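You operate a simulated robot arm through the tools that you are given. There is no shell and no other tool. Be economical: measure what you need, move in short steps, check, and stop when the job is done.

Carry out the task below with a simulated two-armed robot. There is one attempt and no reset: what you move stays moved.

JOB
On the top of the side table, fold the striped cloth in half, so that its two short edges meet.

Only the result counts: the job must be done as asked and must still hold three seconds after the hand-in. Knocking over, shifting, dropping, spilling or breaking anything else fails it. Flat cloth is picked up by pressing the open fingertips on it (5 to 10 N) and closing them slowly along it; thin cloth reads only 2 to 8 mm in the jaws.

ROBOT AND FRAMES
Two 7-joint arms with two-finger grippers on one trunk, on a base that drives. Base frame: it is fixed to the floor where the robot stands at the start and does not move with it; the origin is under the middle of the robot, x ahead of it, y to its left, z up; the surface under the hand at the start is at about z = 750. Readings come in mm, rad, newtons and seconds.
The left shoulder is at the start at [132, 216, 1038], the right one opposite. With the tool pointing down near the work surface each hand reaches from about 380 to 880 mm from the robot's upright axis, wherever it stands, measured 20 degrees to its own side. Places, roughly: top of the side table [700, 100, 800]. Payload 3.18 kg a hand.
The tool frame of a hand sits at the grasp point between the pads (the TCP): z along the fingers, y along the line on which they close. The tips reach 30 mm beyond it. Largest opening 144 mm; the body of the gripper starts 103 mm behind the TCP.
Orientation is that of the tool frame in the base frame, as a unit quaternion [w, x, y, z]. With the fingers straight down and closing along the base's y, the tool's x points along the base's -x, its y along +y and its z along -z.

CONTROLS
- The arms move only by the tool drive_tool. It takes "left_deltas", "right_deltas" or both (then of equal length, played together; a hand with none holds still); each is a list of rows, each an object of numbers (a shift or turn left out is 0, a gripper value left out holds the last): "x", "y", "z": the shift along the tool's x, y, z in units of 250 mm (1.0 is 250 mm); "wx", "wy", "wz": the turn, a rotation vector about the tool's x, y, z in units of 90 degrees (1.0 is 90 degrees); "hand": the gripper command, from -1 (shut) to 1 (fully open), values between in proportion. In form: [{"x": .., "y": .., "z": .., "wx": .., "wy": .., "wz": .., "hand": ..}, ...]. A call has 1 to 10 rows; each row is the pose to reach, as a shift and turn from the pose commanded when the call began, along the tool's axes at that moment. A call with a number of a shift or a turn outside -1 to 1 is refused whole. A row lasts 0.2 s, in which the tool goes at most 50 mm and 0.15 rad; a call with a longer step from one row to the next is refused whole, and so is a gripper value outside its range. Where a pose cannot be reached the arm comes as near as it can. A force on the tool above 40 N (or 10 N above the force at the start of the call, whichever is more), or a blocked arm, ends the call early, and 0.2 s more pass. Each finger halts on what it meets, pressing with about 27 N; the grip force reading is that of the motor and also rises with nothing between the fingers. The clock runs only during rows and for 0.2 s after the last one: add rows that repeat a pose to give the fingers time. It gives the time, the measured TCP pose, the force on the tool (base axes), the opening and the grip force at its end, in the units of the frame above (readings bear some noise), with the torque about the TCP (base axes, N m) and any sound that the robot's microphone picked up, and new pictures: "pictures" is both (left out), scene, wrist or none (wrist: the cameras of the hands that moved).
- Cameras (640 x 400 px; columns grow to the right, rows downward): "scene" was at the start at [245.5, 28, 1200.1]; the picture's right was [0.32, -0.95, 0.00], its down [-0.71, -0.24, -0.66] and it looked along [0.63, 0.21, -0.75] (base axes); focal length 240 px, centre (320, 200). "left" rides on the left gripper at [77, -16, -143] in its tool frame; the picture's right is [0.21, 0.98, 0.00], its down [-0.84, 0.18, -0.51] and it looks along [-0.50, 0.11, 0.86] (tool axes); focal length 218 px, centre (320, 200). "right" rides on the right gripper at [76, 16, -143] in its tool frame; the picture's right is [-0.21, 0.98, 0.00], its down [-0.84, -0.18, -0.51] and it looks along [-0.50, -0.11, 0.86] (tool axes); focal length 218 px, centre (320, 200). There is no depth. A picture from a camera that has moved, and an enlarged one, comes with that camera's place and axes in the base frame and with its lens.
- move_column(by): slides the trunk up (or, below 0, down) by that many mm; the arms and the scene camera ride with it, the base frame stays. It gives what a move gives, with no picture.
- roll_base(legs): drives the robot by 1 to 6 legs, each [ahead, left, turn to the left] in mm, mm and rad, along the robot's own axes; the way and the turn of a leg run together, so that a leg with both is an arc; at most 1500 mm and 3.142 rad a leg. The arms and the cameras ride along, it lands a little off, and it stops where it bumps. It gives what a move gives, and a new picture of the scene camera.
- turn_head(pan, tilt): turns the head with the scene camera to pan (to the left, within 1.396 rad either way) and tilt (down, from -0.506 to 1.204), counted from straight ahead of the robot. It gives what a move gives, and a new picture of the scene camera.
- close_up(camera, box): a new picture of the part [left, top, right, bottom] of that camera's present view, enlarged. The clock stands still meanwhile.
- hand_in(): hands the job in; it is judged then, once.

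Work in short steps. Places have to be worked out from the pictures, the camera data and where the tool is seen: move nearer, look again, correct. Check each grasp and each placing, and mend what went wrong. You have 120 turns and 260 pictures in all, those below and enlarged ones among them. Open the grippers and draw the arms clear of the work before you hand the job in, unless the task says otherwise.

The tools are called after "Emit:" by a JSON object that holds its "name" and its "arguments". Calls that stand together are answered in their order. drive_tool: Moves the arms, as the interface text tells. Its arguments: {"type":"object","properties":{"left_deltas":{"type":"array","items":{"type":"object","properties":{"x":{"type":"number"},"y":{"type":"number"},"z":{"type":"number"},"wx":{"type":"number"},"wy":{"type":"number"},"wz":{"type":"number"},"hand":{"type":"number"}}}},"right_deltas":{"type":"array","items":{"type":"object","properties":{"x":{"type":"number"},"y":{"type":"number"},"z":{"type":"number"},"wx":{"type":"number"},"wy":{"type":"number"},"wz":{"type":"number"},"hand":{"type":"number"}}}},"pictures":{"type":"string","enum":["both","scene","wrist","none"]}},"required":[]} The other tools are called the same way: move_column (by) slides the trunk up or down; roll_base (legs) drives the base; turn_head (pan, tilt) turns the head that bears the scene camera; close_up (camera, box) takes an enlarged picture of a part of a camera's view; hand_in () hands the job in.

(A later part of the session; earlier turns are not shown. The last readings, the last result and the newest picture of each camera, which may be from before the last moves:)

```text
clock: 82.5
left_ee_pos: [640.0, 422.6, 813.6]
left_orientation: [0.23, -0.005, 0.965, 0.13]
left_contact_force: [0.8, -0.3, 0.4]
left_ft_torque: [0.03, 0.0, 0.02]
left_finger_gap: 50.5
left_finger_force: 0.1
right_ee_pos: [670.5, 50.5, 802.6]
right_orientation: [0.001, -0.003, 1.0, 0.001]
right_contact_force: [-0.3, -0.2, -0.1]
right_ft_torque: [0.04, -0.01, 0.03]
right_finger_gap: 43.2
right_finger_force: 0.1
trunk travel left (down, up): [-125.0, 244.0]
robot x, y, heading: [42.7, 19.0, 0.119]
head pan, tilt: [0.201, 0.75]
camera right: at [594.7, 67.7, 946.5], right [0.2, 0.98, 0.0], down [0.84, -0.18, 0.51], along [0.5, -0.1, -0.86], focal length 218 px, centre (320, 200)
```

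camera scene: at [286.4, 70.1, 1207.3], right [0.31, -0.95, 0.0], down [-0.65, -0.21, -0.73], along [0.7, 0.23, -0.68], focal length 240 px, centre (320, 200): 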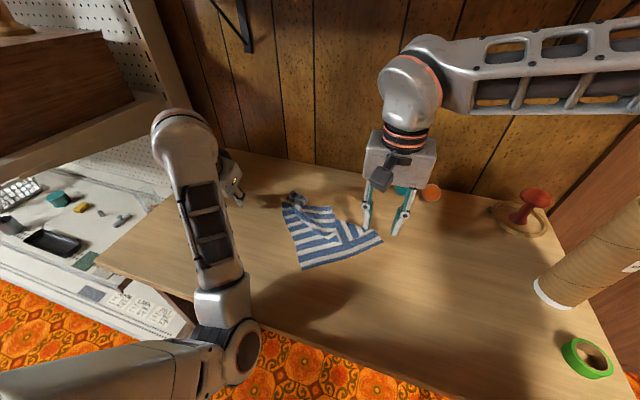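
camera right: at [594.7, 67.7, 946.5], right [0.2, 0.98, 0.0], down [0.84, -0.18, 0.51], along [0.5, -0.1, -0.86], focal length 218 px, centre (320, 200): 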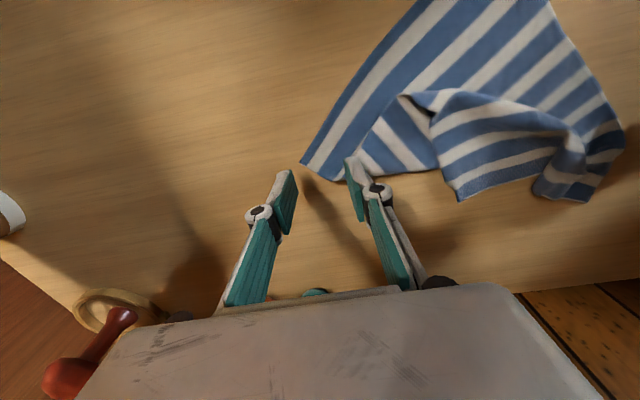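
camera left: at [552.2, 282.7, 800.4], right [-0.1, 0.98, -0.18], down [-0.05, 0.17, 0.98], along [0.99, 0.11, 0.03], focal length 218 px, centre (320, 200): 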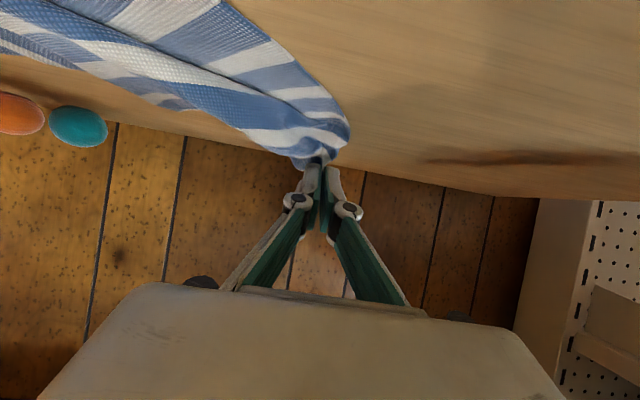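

The corner is well placed between the jaws. I descend, press and close.

Emit:
{"name": "drive_tool", "arguments": {"right_deltas": [{"y": 0.01, "z": 0.04, "hand": -0.42}, {"y": 0.01, "z": 0.075, "hand": -0.42}, {"y": 0.01, "z": 0.087, "hand": -0.42}, {"y": 0.01, "z": 0.093, "hand": -0.42}], "pictures": "none"}}

```text
clock: 83.5
left_ee_pos: [638.2, 422.5, 814.0]
left_orientation: [0.229, -0.006, 0.965, 0.13]
left_contact_force: [-1.5, -0.4, 0.0]
left_ft_torque: [0.03, -0.04, -0.01]
left_finger_gap: 50.3
left_finger_force: 0.1
right_ee_pos: [672.2, 56.5, 781.1]
right_orientation: [0.002, -0.003, 1.0, 0.001]
right_contact_force: [-0.1, 2.6, 9.8]
right_ft_torque: [0.31, 0.0, -0.02]
right_finger_gap: 38.1
right_finger_force: 5.6
trunk travel left (down, up): [-125.0, 244.0]
robot x, y, heading: [38.2, 21.8, 0.117]
head pan, tilt: [0.201, 0.75]
```

Emit:
{"name": "drive_tool", "arguments": {"right_deltas": [{"hand": -0.5}, {"hand": -0.57}, {"hand": -0.64}, {"hand": -0.71}, {"hand": -0.78}, {"hand": -0.85}, {"hand": -0.92}, {"hand": -1.0}, {"hand": -1.0}], "pictures": "wrist"}}

```text
clock: 85.5
left_ee_pos: [638.4, 422.2, 813.8]
left_orientation: [0.228, -0.005, 0.965, 0.13]
left_contact_force: [0.5, 0.0, 0.0]
left_ft_torque: [0.0, 0.0, -0.01]
left_finger_gap: 50.5
left_finger_force: 0.0
right_ee_pos: [669.9, 53.6, 778.8]
right_orientation: [0.0, -0.002, 1.0, 0.001]
right_contact_force: [0.2, 1.0, 3.9]
right_ft_torque: [0.07, 0.02, 0.03]
right_finger_gap: 4.6
right_finger_force: 28.1
trunk travel left (down, up): [-125.0, 244.0]
robot x, y, heading: [34.5, 20.9, 0.119]
head pan, tilt: [0.201, 0.75]
camera right: at [595.3, 71.3, 922.5], right [0.21, 0.98, 0.0], down [0.84, -0.18, 0.51], along [0.5, -0.1, -0.86], focal length 218 px, centre (320, 200)
```

right: 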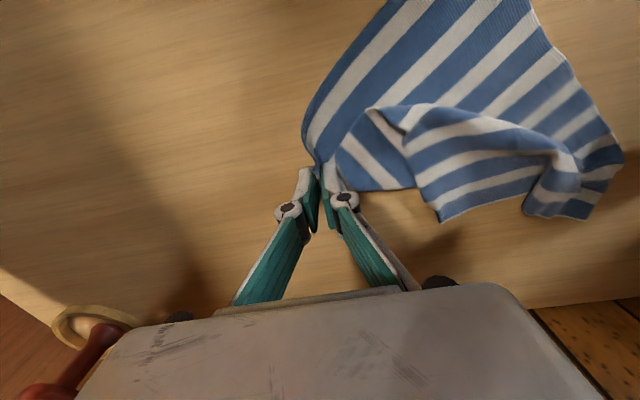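

Gripped (4.6 mm). I drag the corner slowly toward the robot and right.

Emit:
{"name": "drive_tool", "arguments": {"right_deltas": [{"z": -0.06}, {"z": -0.08, "x": 0.06, "y": -0.08}, {"z": -0.08, "x": 0.12, "y": -0.16}, {"z": -0.08, "x": 0.2, "y": -0.24}, {"z": -0.08, "x": 0.28, "y": -0.32}, {"z": -0.08, "x": 0.37, "y": -0.38}, {"z": -0.08, "x": 0.46, "y": -0.44}, {"z": -0.08, "x": 0.54, "y": -0.48}, {"z": -0.08, "x": 0.54, "y": -0.48}], "pictures": "both"}}

```text
clock: 87.5
left_ee_pos: [639.2, 422.0, 813.0]
left_orientation: [0.228, -0.005, 0.965, 0.13]
left_contact_force: [0.7, -0.1, 0.6]
left_ft_torque: [0.02, 0.01, 0.0]
left_finger_gap: 50.3
left_finger_force: 0.1
right_ee_pos: [537.7, -67.5, 798.0]
right_orientation: [-0.001, -0.001, 1.0, 0.001]
right_contact_force: [0.0, 0.6, -1.8]
right_ft_torque: [-0.04, 0.0, 0.02]
right_finger_gap: 5.5
right_finger_force: 36.1
trunk travel left (down, up): [-125.0, 244.0]
robot x, y, heading: [39.4, 20.7, 0.116]
head pan, tilt: [0.201, 0.75]
camera scene: at [286.9, 69.3, 1208.0], right [0.31, -0.95, 0.0], down [-0.65, -0.21, -0.73], along [0.7, 0.23, -0.68], focal length 240 px, centre (320, 200)
camera right: at [461.4, -51.1, 941.6], right [0.21, 0.98, 0.0], down [0.84, -0.18, 0.51], along [0.5, -0.1, -0.86], focal length 218 px, centre (320, 200)
```

scene: 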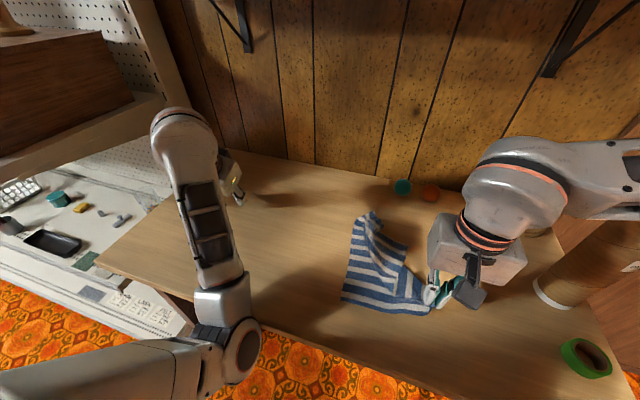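
right: 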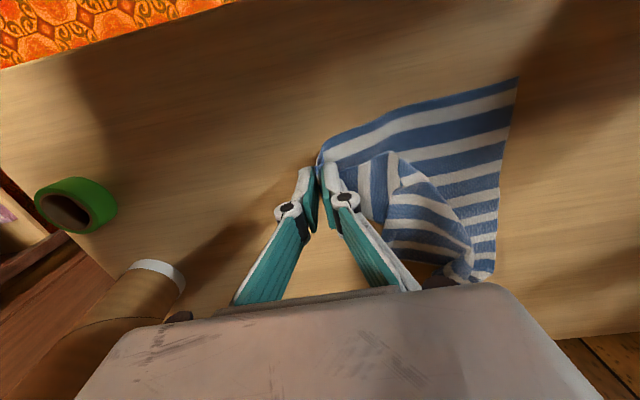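

Very effective. I pull a little further to straighten, lower, release and back off for a look.

Emit:
{"name": "drive_tool", "arguments": {"right_deltas": [{"x": 0.05, "y": -0.06}, {"x": 0.09, "y": -0.12, "z": 0.03}, {"x": 0.09, "y": -0.12, "z": 0.06}, {"x": 0.09, "y": -0.12, "z": 0.06, "hand": -0.8}, {"x": 0.09, "y": -0.12, "z": 0.06, "hand": -0.5}, {"x": 0.09, "y": -0.12, "z": -0.05, "hand": -0.5}, {"x": 0.11, "y": -0.15, "z": -0.2, "hand": -0.5}, {"x": 0.15, "y": -0.22, "z": -0.35, "hand": -0.5}, {"x": 0.15, "y": -0.22, "z": -0.35, "hand": -0.5}], "pictures": "wrist"}}

Emit:
{"name": "close_up", "arguments": {"camera": "scene", "box": [310, 190, 480, 330]}}

```text
clock: 89.5
left_ee_pos: [640.0, 421.5, 813.3]
left_orientation: [0.229, -0.005, 0.965, 0.131]
left_contact_force: [-0.5, 0.2, -0.1]
left_ft_torque: [0.01, 0.01, -0.02]
left_finger_gap: 50.6
left_finger_force: 0.1
right_ee_pos: [500.7, -121.9, 887.8]
right_orientation: [0.0, -0.002, 1.0, 0.001]
right_contact_force: [-0.5, 0.2, 0.4]
right_ft_torque: [-0.01, -0.02, 0.03]
right_finger_gap: 36.1
right_finger_force: 0.1
trunk travel left (down, up): [-125.0, 244.0]
robot x, y, heading: [40.8, 18.2, 0.117]
head pan, tilt: [0.201, 0.75]
camera right: at [423.8, -104.4, 1030.5], right [0.2, 0.98, 0.0], down [0.84, -0.18, 0.51], along [0.5, -0.1, -0.86], focal length 218 px, centre (320, 200)
```

right: 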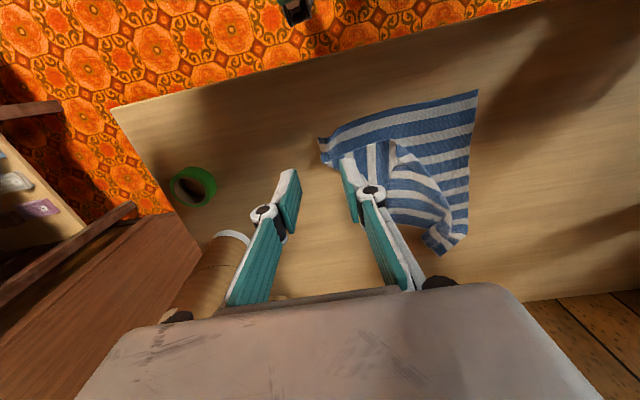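

```text
2.86 times, centred on (395, 260) of scene
camera zoom: at [287.0, 69.1, 1208.2], right [0.31, -0.95, 0.0], down [-0.65, -0.21, -0.73], along [0.7, 0.23, -0.68], focal length 686 px, centre (106, 29)
```

zoom: 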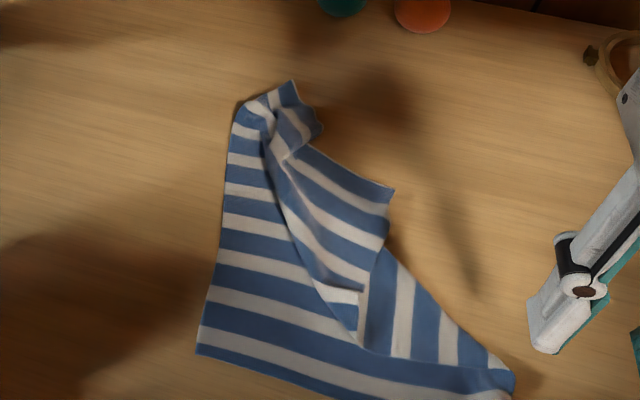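

Now the free flap corner B is at about (651, −47), with its fold partner C at about (524, −122). Likewise A (739, 43) goes to D (481, 71). All are within the right hand's reach, so I go above B.

Emit:
{"name": "drive_tool", "arguments": {"right_deltas": [{"x": -0.1, "y": 0.06, "z": 0.03, "hand": -0.48}, {"x": -0.2, "y": 0.12, "z": 0.08, "hand": -0.48}, {"x": -0.3, "y": 0.18, "z": 0.14, "hand": -0.48}, {"x": -0.4, "y": 0.24, "z": 0.2, "hand": -0.48}, {"x": -0.5, "y": 0.3, "z": 0.27, "hand": -0.48}, {"x": -0.584, "y": 0.344, "z": 0.33, "hand": -0.48}, {"x": -0.584, "y": 0.344, "z": 0.33, "hand": -0.48}], "pictures": "wrist"}}

```text
clock: 91.1
left_ee_pos: [639.8, 421.6, 813.7]
left_orientation: [0.228, -0.005, 0.965, 0.131]
left_contact_force: [1.1, 0.5, 0.0]
left_ft_torque: [0.02, 0.03, -0.02]
left_finger_gap: 50.3
left_finger_force: 0.1
right_ee_pos: [646.1, -33.2, 804.3]
right_orientation: [0.001, -0.002, 1.0, 0.001]
right_contact_force: [0.5, -0.6, 0.7]
right_ft_torque: [-0.03, 0.0, 0.03]
right_finger_gap: 37.4
right_finger_force: 0.1
trunk travel left (down, up): [-125.0, 244.0]
robot x, y, heading: [39.8, 19.4, 0.116]
head pan, tilt: [0.201, 0.75]
camera right: at [570.0, -17.5, 947.5], right [0.2, 0.98, 0.0], down [0.84, -0.18, 0.51], along [0.5, -0.1, -0.86], focal length 218 px, centre (320, 200)
```

right: 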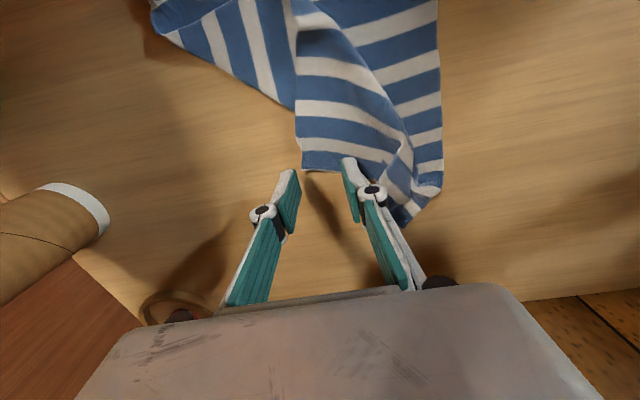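

B is at (646, −50). I shift 7 mm right so that one finger is outside the edge, descend and press.

Emit:
{"name": "drive_tool", "arguments": {"right_deltas": [{"y": -0.028, "z": 0.03}, {"y": -0.028, "z": 0.07}, {"y": -0.028, "z": 0.09}, {"y": -0.028, "z": 0.097}, {"y": -0.028, "z": 0.1}], "pictures": "none"}}

```text
clock: 92.3
left_ee_pos: [638.6, 422.4, 814.0]
left_orientation: [0.229, -0.005, 0.965, 0.13]
left_contact_force: [0.2, -0.5, -0.8]
left_ft_torque: [-0.03, 0.0, 0.0]
left_finger_gap: 50.4
left_finger_force: 0.0
right_ee_pos: [645.2, -41.2, 781.2]
right_orientation: [0.002, -0.002, 1.0, 0.003]
right_contact_force: [-1.6, 0.0, 11.9]
right_ft_torque: [0.3, 0.06, 0.02]
right_finger_gap: 37.8
right_finger_force: 0.4
trunk travel left (down, up): [-125.0, 244.0]
robot x, y, heading: [44.1, 20.9, 0.119]
head pan, tilt: [0.201, 0.75]
```

Emit:
{"name": "drive_tool", "arguments": {"right_deltas": [{"hand": -0.55}, {"hand": -0.61}, {"hand": -0.67}, {"hand": -0.73}, {"hand": -0.79}, {"hand": -0.85}, {"hand": -0.92}, {"hand": -1.0}, {"hand": -1.0}], "pictures": "wrist"}}

```text
clock: 94.3
left_ee_pos: [638.2, 422.8, 813.6]
left_orientation: [0.229, -0.005, 0.965, 0.131]
left_contact_force: [-0.1, -0.5, -0.2]
left_ft_torque: [-0.02, 0.0, 0.02]
left_finger_gap: 50.4
left_finger_force: 0.1
right_ee_pos: [646.1, -41.6, 778.4]
right_orientation: [0.0, -0.002, 1.0, 0.001]
right_contact_force: [0.6, 0.2, 0.4]
right_ft_torque: [-0.02, 0.02, -0.03]
right_finger_gap: 2.3
right_finger_force: 23.1
trunk travel left (down, up): [-125.0, 244.0]
robot x, y, heading: [38.5, 19.7, 0.116]
head pan, tilt: [0.201, 0.75]
camera right: at [569.4, -25.2, 922.3], right [0.2, 0.98, 0.0], down [0.84, -0.18, 0.51], along [0.5, -0.1, -0.86], focal length 218 px, centre (320, 200)
```

right: 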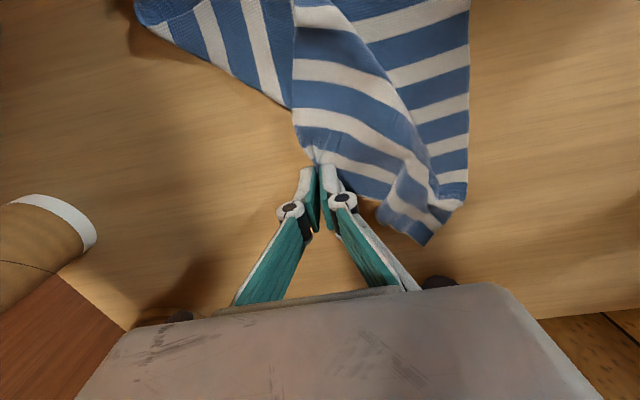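

Gripped. I lift B up above the fold line to open the tucked side.

Emit:
{"name": "drive_tool", "arguments": {"right_deltas": [{"z": -0.1}, {"z": -0.2, "x": -0.03, "y": -0.04}, {"z": -0.3, "x": -0.06, "y": -0.08}, {"z": -0.38, "x": -0.1, "y": -0.14}, {"z": -0.44, "x": -0.14, "y": -0.2}, {"z": -0.44, "x": -0.18, "y": -0.22}, {"z": -0.44, "x": -0.18, "y": -0.22}], "pictures": "both"}}

```text
clock: 95.9
left_ee_pos: [640.2, 422.1, 813.1]
left_orientation: [0.228, -0.005, 0.965, 0.13]
left_contact_force: [0.1, -0.6, -0.7]
left_ft_torque: [-0.05, 0.03, -0.01]
left_finger_gap: 50.6
left_finger_force: 0.1
right_ee_pos: [689.2, -96.7, 889.9]
right_orientation: [-0.001, -0.002, 1.0, 0.001]
right_contact_force: [0.1, -0.7, 0.7]
right_ft_torque: [0.01, 0.02, -0.03]
right_finger_gap: 2.3
right_finger_force: 30.1
trunk travel left (down, up): [-125.0, 244.0]
robot x, y, heading: [41.5, 22.0, 0.117]
head pan, tilt: [0.201, 0.75]
camera scene: at [286.9, 69.3, 1208.1], right [0.31, -0.95, 0.0], down [-0.65, -0.21, -0.73], along [0.7, 0.23, -0.68], focal length 240 px, centre (320, 200)
camera right: at [613.8, -80.5, 1033.5], right [0.2, 0.98, 0.0], down [0.84, -0.18, 0.51], along [0.5, -0.1, -0.86], focal length 218 px, centre (320, 200)
```

scene: 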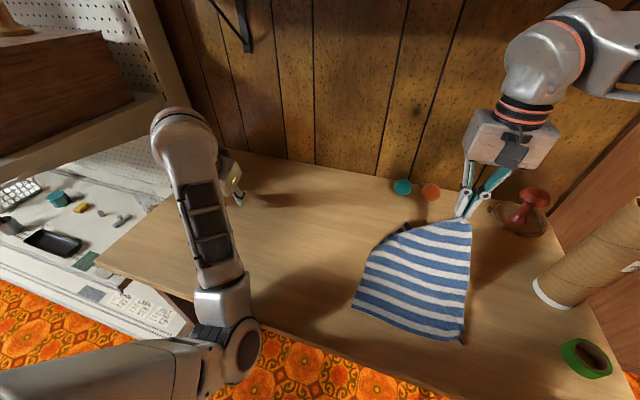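
right: 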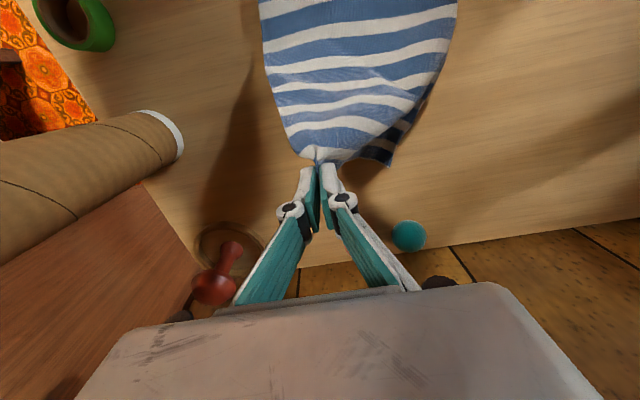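

The cloth has opened nicely: the near edge now runs straight from (491, 71) to (492, −119). I lay B down flat at about (752, −113), then fetch A.

Emit:
{"name": "drive_tool", "arguments": {"right_deltas": [{"x": -0.05, "y": -0.015, "z": 0.08}, {"x": -0.1, "y": -0.03, "z": 0.18}, {"x": -0.15, "y": -0.045, "z": 0.27}, {"x": -0.2, "y": -0.06, "z": 0.35}, {"x": -0.24, "y": -0.064, "z": 0.42}, {"x": -0.24, "y": -0.064, "z": 0.42, "hand": -0.8}, {"x": -0.24, "y": -0.064, "z": 0.42, "hand": -0.6}, {"x": -0.24, "y": -0.064, "z": 0.3, "hand": -0.6}, {"x": -0.2, "y": -0.064, "z": 0.15, "hand": -0.6}, {"x": -0.05, "y": -0.03, "z": 0.12, "hand": -0.6}], "pictures": "both"}}

```text
clock: 98.1
left_ee_pos: [638.0, 422.2, 813.4]
left_orientation: [0.228, -0.005, 0.965, 0.13]
left_contact_force: [-1.1, 0.3, 0.4]
left_ft_torque: [-0.01, -0.02, 0.01]
left_finger_gap: 50.4
left_finger_force: 0.1
right_ee_pos: [702.8, -103.6, 860.8]
right_orientation: [0.001, -0.002, 1.0, 0.0]
right_contact_force: [0.4, 0.0, -0.1]
right_ft_torque: [0.02, 0.02, 0.0]
right_finger_gap: 29.0
right_finger_force: 0.0
trunk travel left (down, up): [-125.0, 244.0]
robot x, y, heading: [40.9, 21.1, 0.12]
head pan, tilt: [0.201, 0.75]
camera scene: at [286.9, 69.4, 1208.1], right [0.31, -0.95, 0.0], down [-0.65, -0.21, -0.73], along [0.7, 0.23, -0.68], focal length 240 px, centre (320, 200)
camera right: at [626.0, -85.7, 1003.4], right [0.21, 0.98, 0.0], down [0.84, -0.18, 0.51], along [0.5, -0.1, -0.86], focal length 218 px, centre (320, 200)
```

scene: 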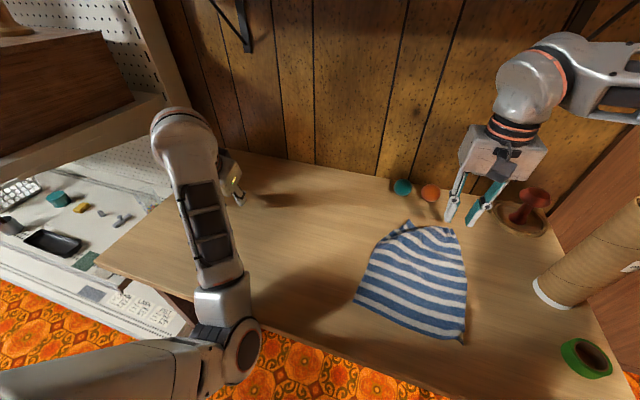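
right: 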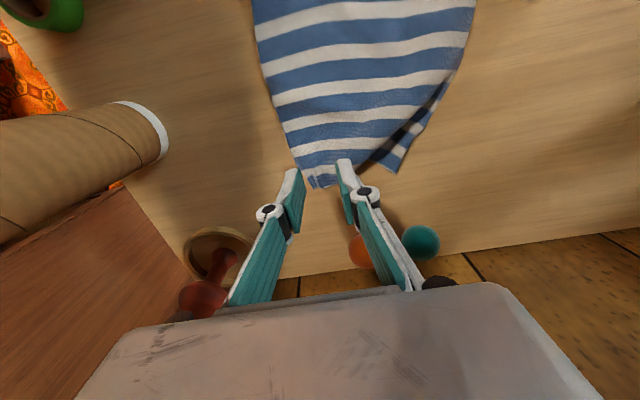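

Emit:
{"name": "close_up", "arguments": {"camera": "scene", "box": [335, 205, 485, 345]}}

Emit:
{"name": "close_up", "arguments": {"camera": "right", "box": [240, 60, 500, 220]}}

```text
2.86 times, centred on (410, 275) of scene
camera zoom: at [286.9, 69.4, 1208.1], right [0.31, -0.95, 0.0], down [-0.65, -0.21, -0.73], along [0.7, 0.23, -0.68], focal length 686 px, centre (63, -14)
```

zoom: 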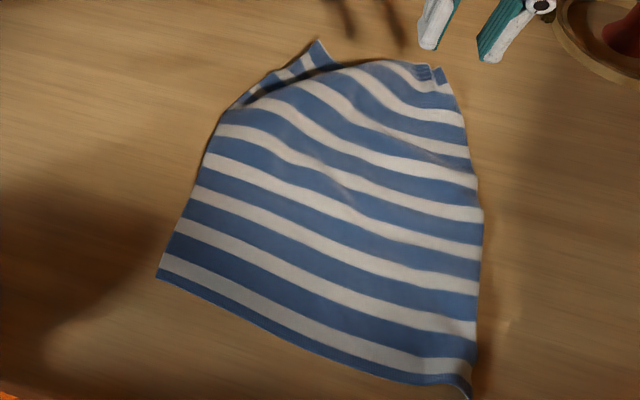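

```text
2.46 times, centred on (370, 140) of right
camera zoom: at [626.0, -85.7, 1003.4], right [0.21, 0.98, 0.0], down [0.84, -0.18, 0.51], along [0.5, -0.1, -0.86], focal length 537 px, centre (197, 348)
```

zoom: 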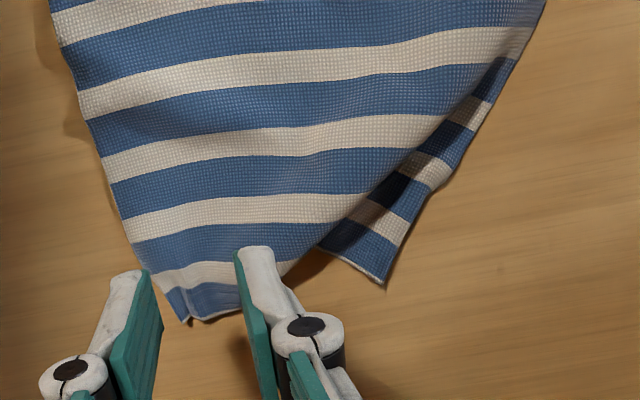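

Nearly flat. A is at about (755, −14), slightly curled, and I grip it and pull it out to its flat place near (760, 70).

Emit:
{"name": "drive_tool", "arguments": {"right_deltas": [{"x": -0.05, "y": 0.12, "z": 0.05, "hand": -0.68}, {"x": -0.1, "y": 0.24, "z": 0.12, "hand": -0.68}, {"x": -0.148, "y": 0.36, "z": 0.2, "hand": -0.68}, {"x": -0.148, "y": 0.36, "z": 0.26, "hand": -0.68}, {"x": -0.148, "y": 0.36, "z": 0.26, "hand": -0.68}], "pictures": "wrist"}}

```text
clock: 99.3
left_ee_pos: [638.1, 422.4, 813.6]
left_orientation: [0.228, -0.005, 0.965, 0.13]
left_contact_force: [0.2, -0.7, -0.2]
left_ft_torque: [-0.03, -0.02, -0.01]
left_finger_gap: 50.2
left_finger_force: 0.0
right_ee_pos: [740.5, -12.8, 792.5]
right_orientation: [0.0, -0.002, 1.0, 0.001]
right_contact_force: [-0.3, -0.3, 0.5]
right_ft_torque: [0.0, 0.0, -0.03]
right_finger_gap: 23.1
right_finger_force: 0.0
trunk travel left (down, up): [-125.0, 244.0]
robot x, y, heading: [39.8, 20.9, 0.116]
head pan, tilt: [0.201, 0.75]
camera right: at [663.5, 3.7, 936.3], right [0.21, 0.98, 0.0], down [0.84, -0.18, 0.51], along [0.5, -0.1, -0.86], focal length 218 px, centre (320, 200)
```

right: 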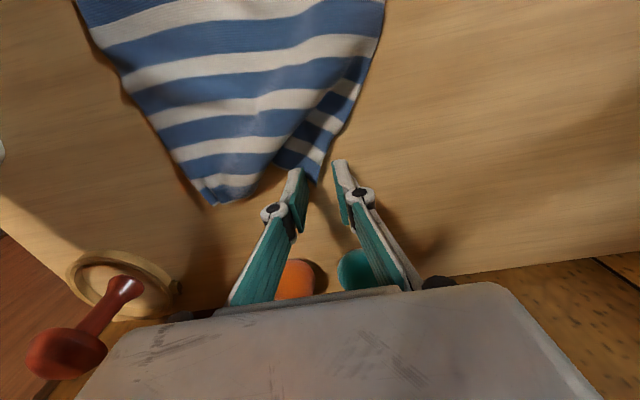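

Emit:
{"name": "drive_tool", "arguments": {"right_deltas": [{"x": 0.016, "y": -0.04, "z": 0.02}, {"x": 0.016, "y": -0.04, "z": 0.04}, {"x": 0.016, "y": -0.04, "z": 0.05}, {"x": 0.016, "y": -0.04, "z": 0.054}, {"x": 0.016, "y": -0.04, "z": 0.054, "hand": -0.72}, {"x": 0.016, "y": -0.04, "z": 0.054, "hand": -0.8}, {"x": 0.016, "y": -0.04, "z": 0.054, "hand": -0.87}, {"x": 0.016, "y": -0.04, "z": 0.054, "hand": -0.94}, {"x": 0.016, "y": -0.04, "z": 0.054, "hand": -1.0}, {"x": 0.016, "y": -0.04, "z": 0.054, "hand": -1.0}], "pictures": "wrist"}}

```text
clock: 101.5
left_ee_pos: [640.0, 421.5, 813.9]
left_orientation: [0.229, -0.004, 0.965, 0.129]
left_contact_force: [-0.5, -0.2, -0.8]
left_ft_torque: [0.01, 0.03, 0.01]
left_finger_gap: 50.4
left_finger_force: 0.2
right_ee_pos: [735.4, -23.9, 780.1]
right_orientation: [0.001, -0.003, 1.0, 0.001]
right_contact_force: [-0.5, -0.8, -1.0]
right_ft_torque: [-0.02, 0.03, 0.0]
right_finger_gap: 4.5
right_finger_force: 34.0
trunk travel left (down, up): [-125.0, 244.0]
robot x, y, heading: [37.7, 21.9, 0.118]
head pan, tilt: [0.201, 0.75]
camera right: at [660.2, -7.2, 923.7], right [0.21, 0.98, 0.0], down [0.84, -0.18, 0.51], along [0.5, -0.1, -0.86], focal length 218 px, centre (320, 200)
```

right: 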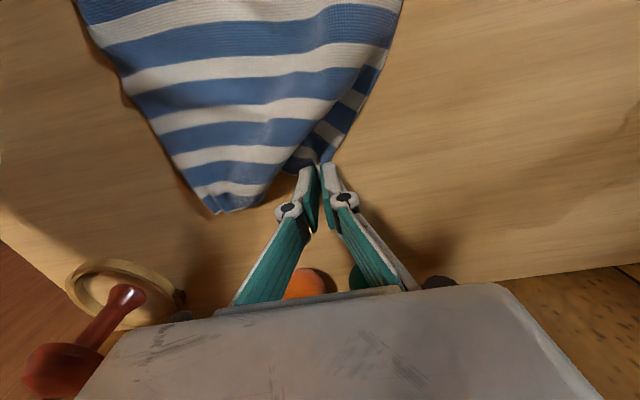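

A is gripped (4.5 mm). I lift it up above the fold line on its own side (x≈650, y≈65) to uncurl it.

Emit:
{"name": "drive_tool", "arguments": {"right_deltas": [{"z": -0.1, "y": 0.02}, {"z": -0.2, "y": 0.06, "x": 0.02}, {"z": -0.3, "y": 0.12, "x": 0.06}, {"z": -0.38, "y": 0.2, "x": 0.11}, {"z": -0.44, "y": 0.28, "x": 0.17}, {"z": -0.47, "y": 0.34, "x": 0.23}, {"z": -0.47, "y": 0.38, "x": 0.28}, {"z": -0.47, "y": 0.38, "x": 0.28}], "pictures": "both"}}

```text
clock: 103.3
left_ee_pos: [639.3, 423.0, 812.7]
left_orientation: [0.229, -0.005, 0.965, 0.13]
left_contact_force: [0.2, -0.3, 0.3]
left_ft_torque: [0.02, 0.01, -0.01]
left_finger_gap: 50.5
left_finger_force: 0.1
right_ee_pos: [666.0, 69.0, 898.0]
right_orientation: [0.001, -0.001, 1.0, 0.0]
right_contact_force: [-0.1, 0.0, 3.0]
right_ft_torque: [-0.01, 0.0, 0.0]
right_finger_gap: 1.2
right_finger_force: 27.5
trunk travel left (down, up): [-125.0, 244.0]
robot x, y, heading: [36.3, 19.0, 0.116]
head pan, tilt: [0.201, 0.75]
camera scene: at [286.9, 69.4, 1208.1], right [0.31, -0.95, 0.0], down [-0.65, -0.21, -0.73], along [0.7, 0.23, -0.68], focal length 240 px, centre (320, 200)
camera right: at [589.4, 87.0, 1040.2], right [0.2, 0.98, 0.0], down [0.84, -0.18, 0.51], along [0.5, -0.1, -0.86], focal length 218 px, centre (320, 200)
```

scene: 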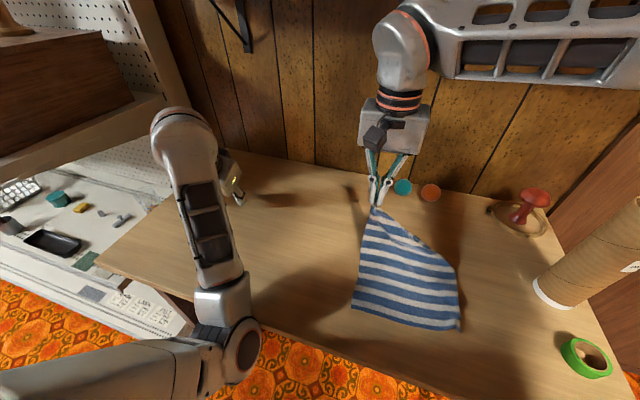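
right: 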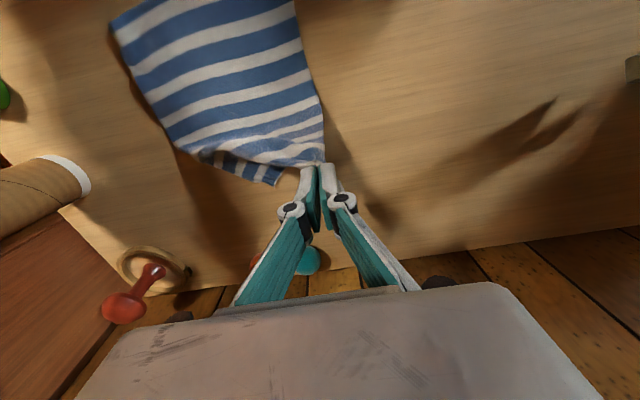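

A is uncurled. I lay it down flat at about (735, 70), so that both far corners lie free for a two-handed fold.

Emit:
{"name": "drive_tool", "arguments": {"right_deltas": [{"x": -0.06, "z": 0.07}, {"x": -0.12, "z": 0.16}, {"x": -0.18, "z": 0.25}, {"x": -0.23, "z": 0.34}, {"x": -0.26, "z": 0.42}, {"x": -0.26, "z": 0.455}, {"x": -0.26, "z": 0.455, "hand": -0.8}, {"x": -0.26, "z": 0.455, "hand": -0.55}, {"x": -0.26, "z": 0.3, "hand": -0.55}, {"x": -0.2, "y": -0.04, "z": 0.18, "hand": -0.55}], "pictures": "both"}}

```text
clock: 105.5
left_ee_pos: [639.1, 422.3, 813.4]
left_orientation: [0.228, -0.005, 0.965, 0.131]
left_contact_force: [-0.5, 0.6, -0.5]
left_ft_torque: [0.02, 0.02, 0.02]
left_finger_gap: 50.5
left_finger_force: 0.0
right_ee_pos: [717.5, 59.9, 854.1]
right_orientation: [-0.001, -0.002, 1.0, 0.001]
right_contact_force: [-1.1, 0.2, 0.9]
right_ft_torque: [-0.02, -0.02, -0.01]
right_finger_gap: 32.5
right_finger_force: 0.0
trunk travel left (down, up): [-125.0, 244.0]
robot x, y, heading: [38.6, 20.1, 0.115]
head pan, tilt: [0.201, 0.75]
camera scene: at [286.9, 69.0, 1208.1], right [0.31, -0.95, 0.0], down [-0.65, -0.21, -0.73], along [0.7, 0.23, -0.68], focal length 240 px, centre (320, 200)
camera right: at [640.5, 76.1, 997.2], right [0.2, 0.98, 0.0], down [0.84, -0.18, 0.51], along [0.5, -0.1, -0.86], focal length 218 px, centre (320, 200)
```

scene: 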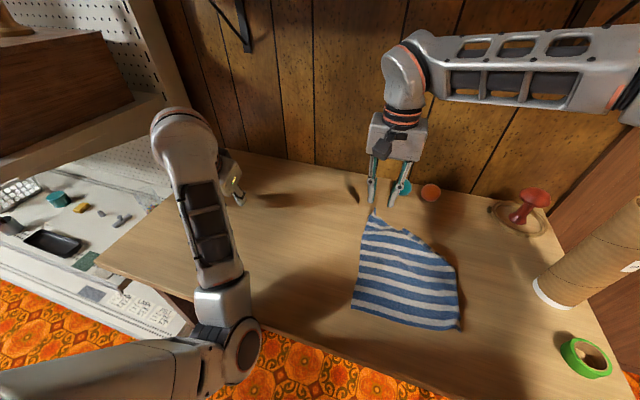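
right: 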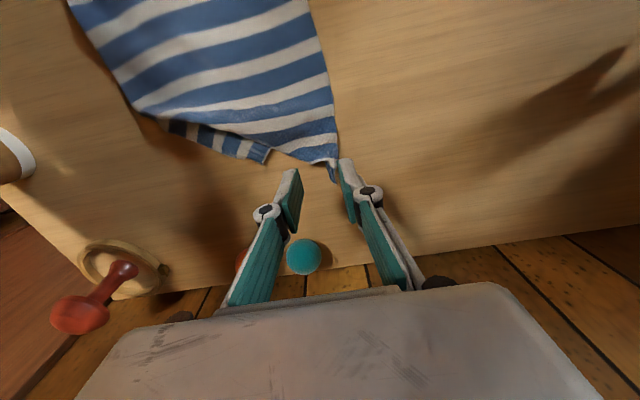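

Emit:
{"name": "close_up", "arguments": {"camera": "right", "box": [140, 90, 360, 220]}}

```text
2.91 times, centred on (250, 155) of right
camera zoom: at [640.5, 76.1, 997.2], right [0.2, 0.98, 0.0], down [0.84, -0.18, 0.51], along [0.5, -0.1, -0.86], focal length 635 px, centre (524, 331)
```

zoom: 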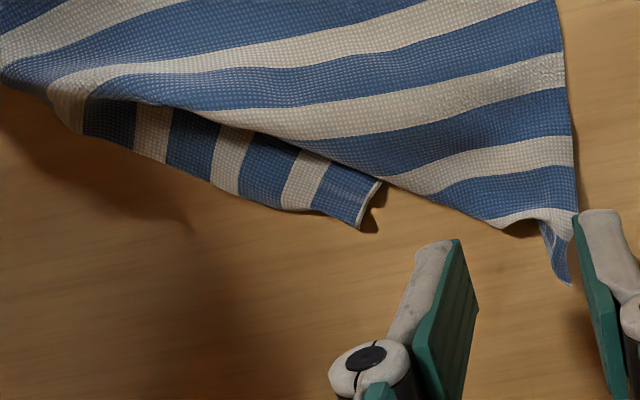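

B's end is visible at about (723, −9). I grip it there with a narrow gap.

Emit:
{"name": "drive_tool", "arguments": {"right_deltas": [{"y": -0.1, "z": 0.02, "hand": -0.68}, {"y": -0.2, "z": 0.06, "hand": -0.68}, {"x": -0.002, "y": -0.3, "z": 0.14, "hand": -0.68}, {"x": -0.002, "y": -0.3, "z": 0.22, "hand": -0.68}, {"x": -0.002, "y": -0.3, "z": 0.25, "hand": -0.68}, {"x": -0.002, "y": -0.3, "z": 0.25, "hand": -0.68}], "pictures": "wrist"}}

Emit:
{"name": "close_up", "arguments": {"camera": "right", "box": [200, 80, 440, 220]}}

```text
clock: 106.9
left_ee_pos: [638.5, 421.2, 813.1]
left_orientation: [0.228, -0.005, 0.965, 0.13]
left_contact_force: [-0.8, -0.2, 0.9]
left_ft_torque: [-0.05, 0.02, -0.03]
left_finger_gap: 50.3
left_finger_force: 0.0
right_ee_pos: [716.1, -16.0, 791.4]
right_orientation: [0.001, -0.002, 1.0, 0.001]
right_contact_force: [-0.3, 1.0, -0.7]
right_ft_torque: [0.02, 0.03, -0.02]
right_finger_gap: 22.9
right_finger_force: 0.0
trunk travel left (down, up): [-125.0, 244.0]
robot x, y, heading: [39.8, 19.8, 0.117]
head pan, tilt: [0.201, 0.75]
camera right: at [641.1, 0.9, 933.7], right [0.2, 0.98, 0.0], down [0.84, -0.18, 0.51], along [0.5, -0.1, -0.86], focal length 218 px, centre (320, 200)
```

right: 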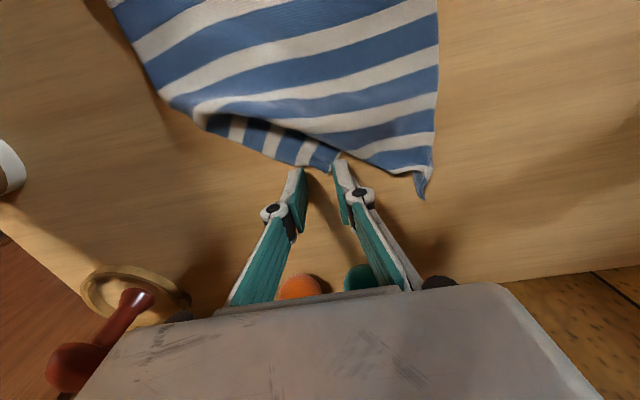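

```text
2.67 times, centred on (320, 150) of right
camera zoom: at [641.1, 0.9, 933.7], right [0.2, 0.98, 0.0], down [0.84, -0.18, 0.51], along [0.5, -0.1, -0.86], focal length 582 px, centre (320, 333)
```

zoom: 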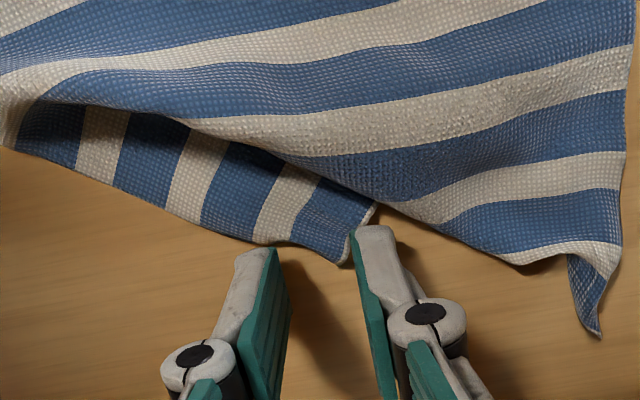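

Emit:
{"name": "drive_tool", "arguments": {"right_deltas": [{"x": 0.012, "y": -0.014, "z": 0.02}, {"x": 0.012, "y": -0.014, "z": 0.036}, {"x": 0.012, "y": -0.014, "z": 0.046}, {"x": 0.012, "y": -0.014, "z": 0.05}, {"x": 0.012, "y": -0.014, "z": 0.05, "hand": -0.74}, {"x": 0.012, "y": -0.014, "z": 0.05, "hand": -0.8}, {"x": 0.012, "y": -0.014, "z": 0.05, "hand": -0.87}, {"x": 0.012, "y": -0.014, "z": 0.05, "hand": -0.94}, {"x": 0.012, "y": -0.014, "z": 0.05, "hand": -1.0}, {"x": 0.012, "y": -0.014, "z": 0.05, "hand": -1.0}], "pictures": "none"}}

Emit:
{"name": "close_up", "arguments": {"camera": "right", "box": [200, 80, 440, 220]}}

```text
clock: 109.1
left_ee_pos: [638.5, 421.9, 814.0]
left_orientation: [0.229, -0.005, 0.965, 0.13]
left_contact_force: [-0.1, 0.2, -0.7]
left_ft_torque: [0.03, 0.05, 0.01]
left_finger_gap: 50.2
left_finger_force: 0.1
right_ee_pos: [713.7, -17.6, 777.2]
right_orientation: [0.001, -0.002, 1.0, 0.001]
right_contact_force: [0.8, 0.8, 9.9]
right_ft_torque: [-0.09, 0.17, 0.0]
right_finger_gap: 0.8
right_finger_force: 25.9
trunk travel left (down, up): [-125.0, 244.0]
robot x, y, heading: [38.9, 22.5, 0.117]
head pan, tilt: [0.201, 0.75]
```

```text
2.67 times, centred on (320, 150) of right
camera zoom: at [637.1, -1.0, 921.5], right [0.21, 0.98, 0.0], down [0.84, -0.18, 0.51], along [0.5, -0.1, -0.86], focal length 582 px, centre (320, 333)
```

zoom: 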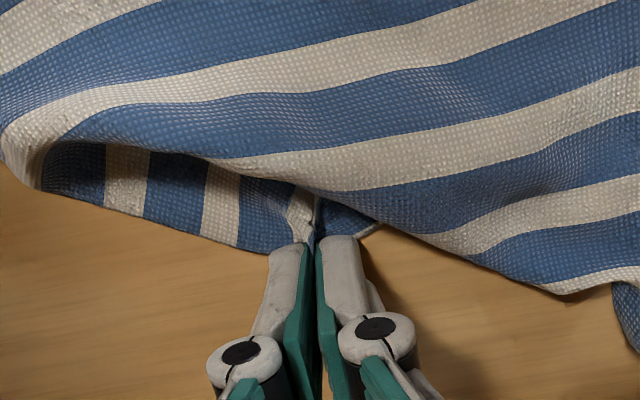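

It seems to be pinched. I lift slightly and pull toward −y, checking the hold.

Emit:
{"name": "drive_tool", "arguments": {"right_deltas": [{"z": -0.04}, {"z": -0.1, "y": -0.03}, {"z": -0.16, "y": -0.1}, {"z": -0.22, "y": -0.18}, {"z": -0.26, "y": -0.26}, {"z": -0.28, "y": -0.34}, {"z": -0.28, "y": -0.34}], "pictures": "both"}}

```text
clock: 110.7
left_ee_pos: [640.8, 421.6, 814.2]
left_orientation: [0.228, -0.004, 0.965, 0.13]
left_contact_force: [0.2, -0.5, 0.6]
left_ft_torque: [-0.01, 0.02, -0.01]
left_finger_gap: 50.6
left_finger_force: 0.1
right_ee_pos: [712.4, -103.2, 846.6]
right_orientation: [0.0, -0.002, 1.0, 0.002]
right_contact_force: [-0.2, 1.2, 0.2]
right_ft_torque: [0.06, 0.02, -0.01]
right_finger_gap: 3.5
right_finger_force: 34.3
trunk travel left (down, up): [-125.0, 244.0]
robot x, y, heading: [40.3, 18.6, 0.118]
head pan, tilt: [0.201, 0.75]
camera scene: at [286.8, 69.3, 1208.0], right [0.31, -0.95, 0.0], down [-0.65, -0.21, -0.73], along [0.7, 0.23, -0.68], focal length 240 px, centre (320, 200)
camera right: at [637.0, -86.5, 991.3], right [0.2, 0.98, 0.0], down [0.84, -0.18, 0.51], along [0.5, -0.1, -0.86], focal length 218 px, centre (320, 200)
```

scene: 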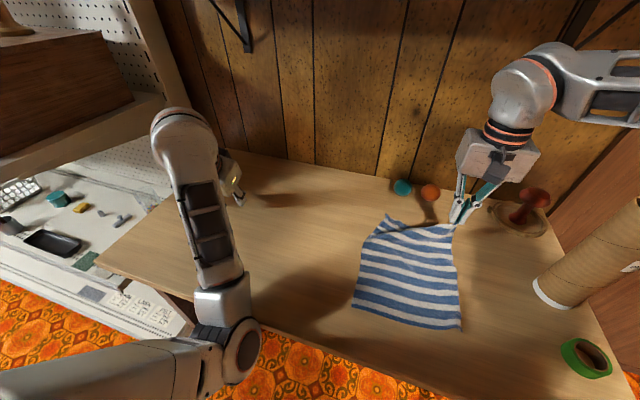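
right: 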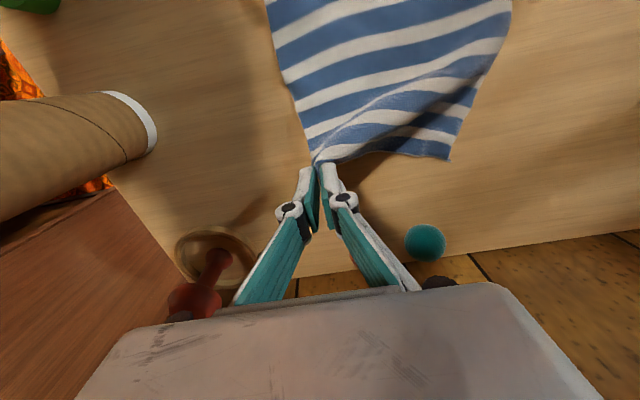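

B is held by the right hand and the cloth is nearly flat. I lower B near its place and start bringing the left hand, tilted 45°, toward A at about (755, 44).

Emit:
{"name": "drive_tool", "arguments": {"left_deltas": [{"x": -0.033, "y": -0.11, "z": -0.046, "wx": 0.026, "wy": -0.034, "wz": -0.01}, {"x": -0.065, "y": -0.22, "z": -0.092, "wx": 0.052, "wy": -0.068, "wz": -0.02}, {"x": -0.098, "y": -0.33, "z": -0.138, "wx": 0.078, "wy": -0.102, "wz": -0.03}, {"x": -0.13, "y": -0.44, "z": -0.184, "wx": 0.105, "wy": -0.136, "wz": -0.04}, {"x": -0.163, "y": -0.55, "z": -0.23, "wx": 0.131, "wy": -0.17, "wz": -0.05}, {"x": -0.196, "y": -0.662, "z": -0.276, "wx": 0.157, "wy": -0.204, "wz": -0.058}, {"x": -0.196, "y": -0.662, "z": -0.276, "wx": 0.157, "wy": -0.204, "wz": -0.058}], "right_deltas": [{"x": -0.02, "z": 0.03}, {"x": -0.04, "y": -0.01, "z": 0.06}, {"x": -0.06, "y": -0.01, "z": 0.1}, {"x": -0.08, "y": -0.02, "z": 0.14}, {"x": -0.092, "y": -0.02, "z": 0.18}, {"x": -0.092, "y": -0.02, "z": 0.2}, {"x": -0.092, "y": -0.02, "z": 0.2}], "pictures": "both"}}

```text
clock: 112.5
left_ee_pos: [669.2, 281.6, 850.3]
left_orientation: [0.388, -0.003, 0.92, 0.049]
left_contact_force: [0.0, 0.1, -1.1]
left_ft_torque: [-0.01, 0.01, -0.01]
left_finger_gap: 50.3
left_finger_force: 0.1
right_ee_pos: [737.9, -106.9, 796.6]
right_orientation: [0.0, -0.001, 1.0, 0.002]
right_contact_force: [-0.3, -0.4, -0.8]
right_ft_torque: [0.04, 0.01, -0.01]
right_finger_gap: 2.9
right_finger_force: 23.9
trunk travel left (down, up): [-125.0, 244.0]
robot x, y, heading: [36.6, 26.0, 0.12]
head pan, tilt: [0.201, 0.75]
stopped in row 7 (left hand): the arm was blocked; the commanded pose is now the measured one
camera scene: at [287.7, 69.8, 1207.8], right [0.31, -0.95, 0.0], down [-0.65, -0.21, -0.73], along [0.69, 0.23, -0.68], focal length 240 px, centre (320, 200)
camera right: at [662.0, -90.8, 940.9], right [0.21, 0.98, 0.0], down [0.84, -0.18, 0.51], along [0.5, -0.1, -0.86], focal length 218 px, centre (320, 200)
camera left: at [515.3, 254.5, 893.7], right [-0.19, 0.98, -0.06], down [0.22, 0.1, 0.97], along [0.96, 0.17, -0.24], focal length 218 px, centre (320, 200)
```

scene: 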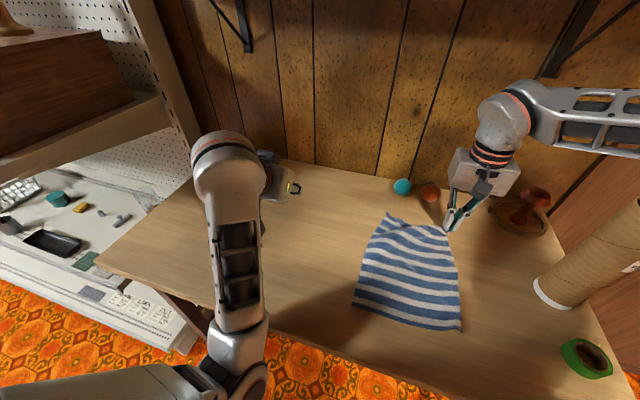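
right: 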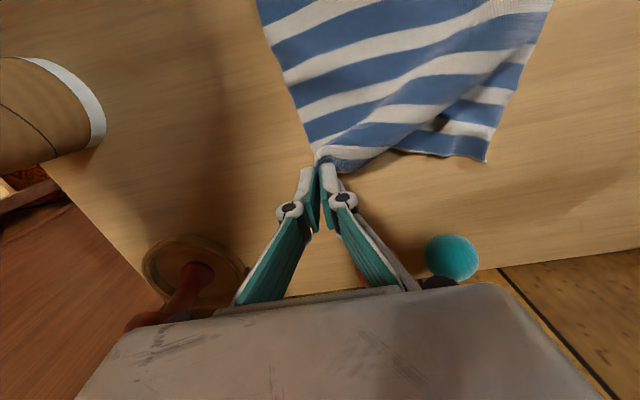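
left: 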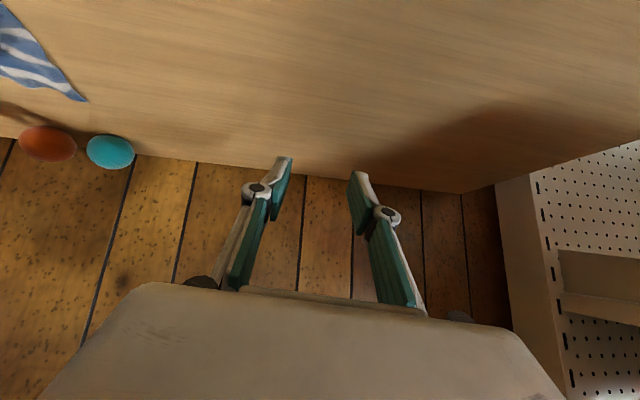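

The left elbow jams near the table edge in this posture. I lay B down, release it, and raise the trunk by 120 mm so the left elbow clears the table.

Emit:
{"name": "drive_tool", "arguments": {"right_deltas": [{"z": 0.03}, {"z": 0.055}, {"z": 0.055, "hand": -0.8}, {"z": 0.055, "hand": -0.5}, {"z": -0.05, "hand": -0.5}, {"z": -0.15, "x": 0.05, "hand": -0.5}, {"z": -0.2, "x": 0.2, "hand": -0.5}, {"z": -0.2, "x": 0.35, "hand": -0.5}], "pictures": "none"}}

Emit:
{"name": "move_column", "arguments": {"by": 120}}

Emit:
{"name": "turn_head", "arguments": {"pan": 0.1, "tilt": 0.85}}

```text
clock: 114.3
left_ee_pos: [669.1, 280.3, 849.1]
left_orientation: [0.387, -0.002, 0.921, 0.048]
left_contact_force: [-0.2, 0.6, -1.1]
left_ft_torque: [0.02, 0.02, 0.01]
left_finger_gap: 50.7
left_finger_force: 0.1
right_ee_pos: [650.4, -109.2, 849.9]
right_orientation: [0.0, -0.002, 1.0, 0.001]
right_contact_force: [-0.1, 0.3, 0.8]
right_ft_torque: [-0.03, 0.01, -0.02]
right_finger_gap: 35.9
right_finger_force: 0.1
trunk travel left (down, up): [-125.0, 244.0]
robot x, y, heading: [40.5, 21.8, 0.121]
head pan, tilt: [0.201, 0.75]
```

```text
clock: 115.8
left_ee_pos: [670.4, 332.8, 969.2]
left_orientation: [0.385, -0.014, 0.918, 0.097]
left_contact_force: [0.5, -0.4, -0.8]
left_ft_torque: [-0.01, 0.0, 0.01]
left_finger_gap: 50.6
left_finger_force: 0.1
right_ee_pos: [651.6, -107.3, 965.7]
right_orientation: [-0.002, -0.003, 1.0, 0.0]
right_contact_force: [0.5, -0.2, -0.7]
right_ft_torque: [0.01, 0.04, 0.01]
right_finger_gap: 36.3
right_finger_force: 0.1
trunk travel left (down, up): [-245.0, 124.0]
robot x, y, heading: [39.4, 20.3, 0.119]
head pan, tilt: [0.201, 0.75]
```

```text
clock: 116.5
left_ee_pos: [669.2, 331.1, 966.6]
left_orientation: [0.382, -0.012, 0.919, 0.097]
left_contact_force: [-0.7, -0.2, 0.3]
left_ft_torque: [0.0, -0.03, -0.01]
left_finger_gap: 50.5
left_finger_force: 0.0
right_ee_pos: [650.6, -107.9, 968.2]
right_orientation: [0.0, -0.001, 1.0, 0.0]
right_contact_force: [-0.4, -0.3, 0.4]
right_ft_torque: [-0.01, -0.05, -0.01]
right_finger_gap: 36.0
right_finger_force: 0.0
trunk travel left (down, up): [-245.0, 124.0]
robot x, y, heading: [40.4, 18.9, 0.115]
head pan, tilt: [0.099, 0.85]
camera scene: at [179.8, 48.1, 1331.6], right [0.22, -0.98, 0.0], down [-0.73, -0.16, -0.66], along [0.64, 0.14, -0.75], focal length 240 px, centre (320, 200)
```

scene: 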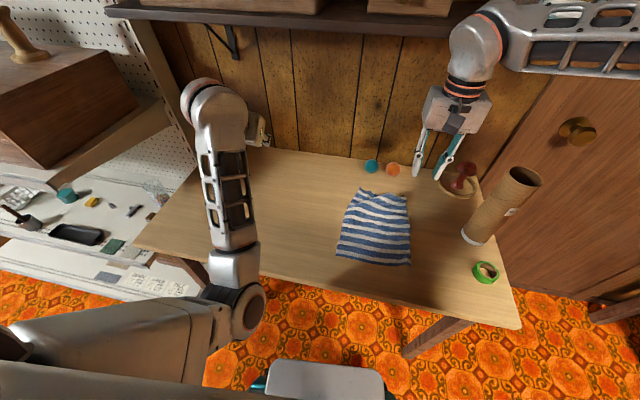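

The cloth is nearly flat now. With the trunk raised, I try bringing the left hand over toward A again.

Emit:
{"name": "drive_tool", "arguments": {"left_deltas": [{"x": 0.02, "y": -0.113, "z": 0.02, "wx": 0.015, "wz": -0.004}, {"x": 0.04, "y": -0.226, "z": 0.04, "wx": 0.03, "wz": -0.008}, {"x": 0.06, "y": -0.339, "z": 0.06, "wx": 0.045, "wz": -0.012}, {"x": 0.08, "y": -0.452, "z": 0.08, "wx": 0.06, "wz": -0.016}, {"x": 0.1, "y": -0.565, "z": 0.1, "wx": 0.075, "wz": -0.02}, {"x": 0.12, "y": -0.678, "z": 0.12, "wx": 0.09, "wz": -0.024}, {"x": 0.145, "y": -0.79, "z": 0.145, "wx": 0.105, "wz": -0.028}, {"x": 0.17, "y": -0.902, "z": 0.168, "wx": 0.121, "wz": -0.033}, {"x": 0.17, "y": -0.902, "z": 0.168, "wx": 0.121, "wz": -0.033}], "pictures": "both"}}

```text
clock: 117.4
left_ee_pos: [683.3, 265.1, 931.6]
left_orientation: [0.388, -0.016, 0.919, 0.075]
left_contact_force: [-1.0, 0.2, -0.5]
left_ft_torque: [-0.02, 0.02, 0.0]
left_finger_gap: 50.6
left_finger_force: 0.1
right_ee_pos: [649.8, -108.2, 967.9]
right_orientation: [0.0, -0.003, 1.0, 0.0]
right_contact_force: [0.7, 0.6, -1.0]
right_ft_torque: [0.0, -0.02, 0.02]
right_finger_gap: 36.2
right_finger_force: 0.0
trunk travel left (down, up): [-245.0, 124.0]
robot x, y, heading: [38.2, 19.8, 0.113]
head pan, tilt: [0.099, 0.85]
stopped in row 4 (left hand): the arm was blocked; the commanded pose is now the measured one
camera scene: at [179.9, 48.4, 1331.5], right [0.22, -0.98, 0.0], down [-0.73, -0.16, -0.66], along [0.64, 0.14, -0.75], focal length 240 px, centre (320, 200)
camera left: at [530.3, 230.8, 972.7], right [-0.23, 0.97, -0.03], down [0.21, 0.08, 0.97], along [0.95, 0.22, -0.23], focal length 218 px, centre (320, 200)
```

scene: 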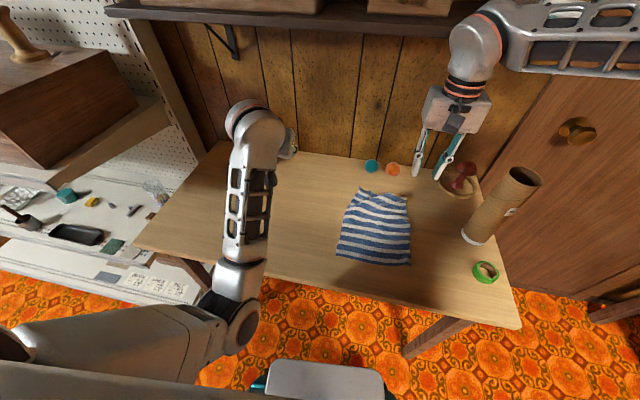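
left: 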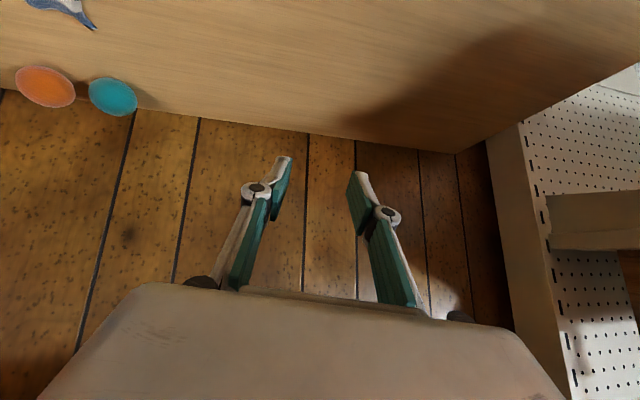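

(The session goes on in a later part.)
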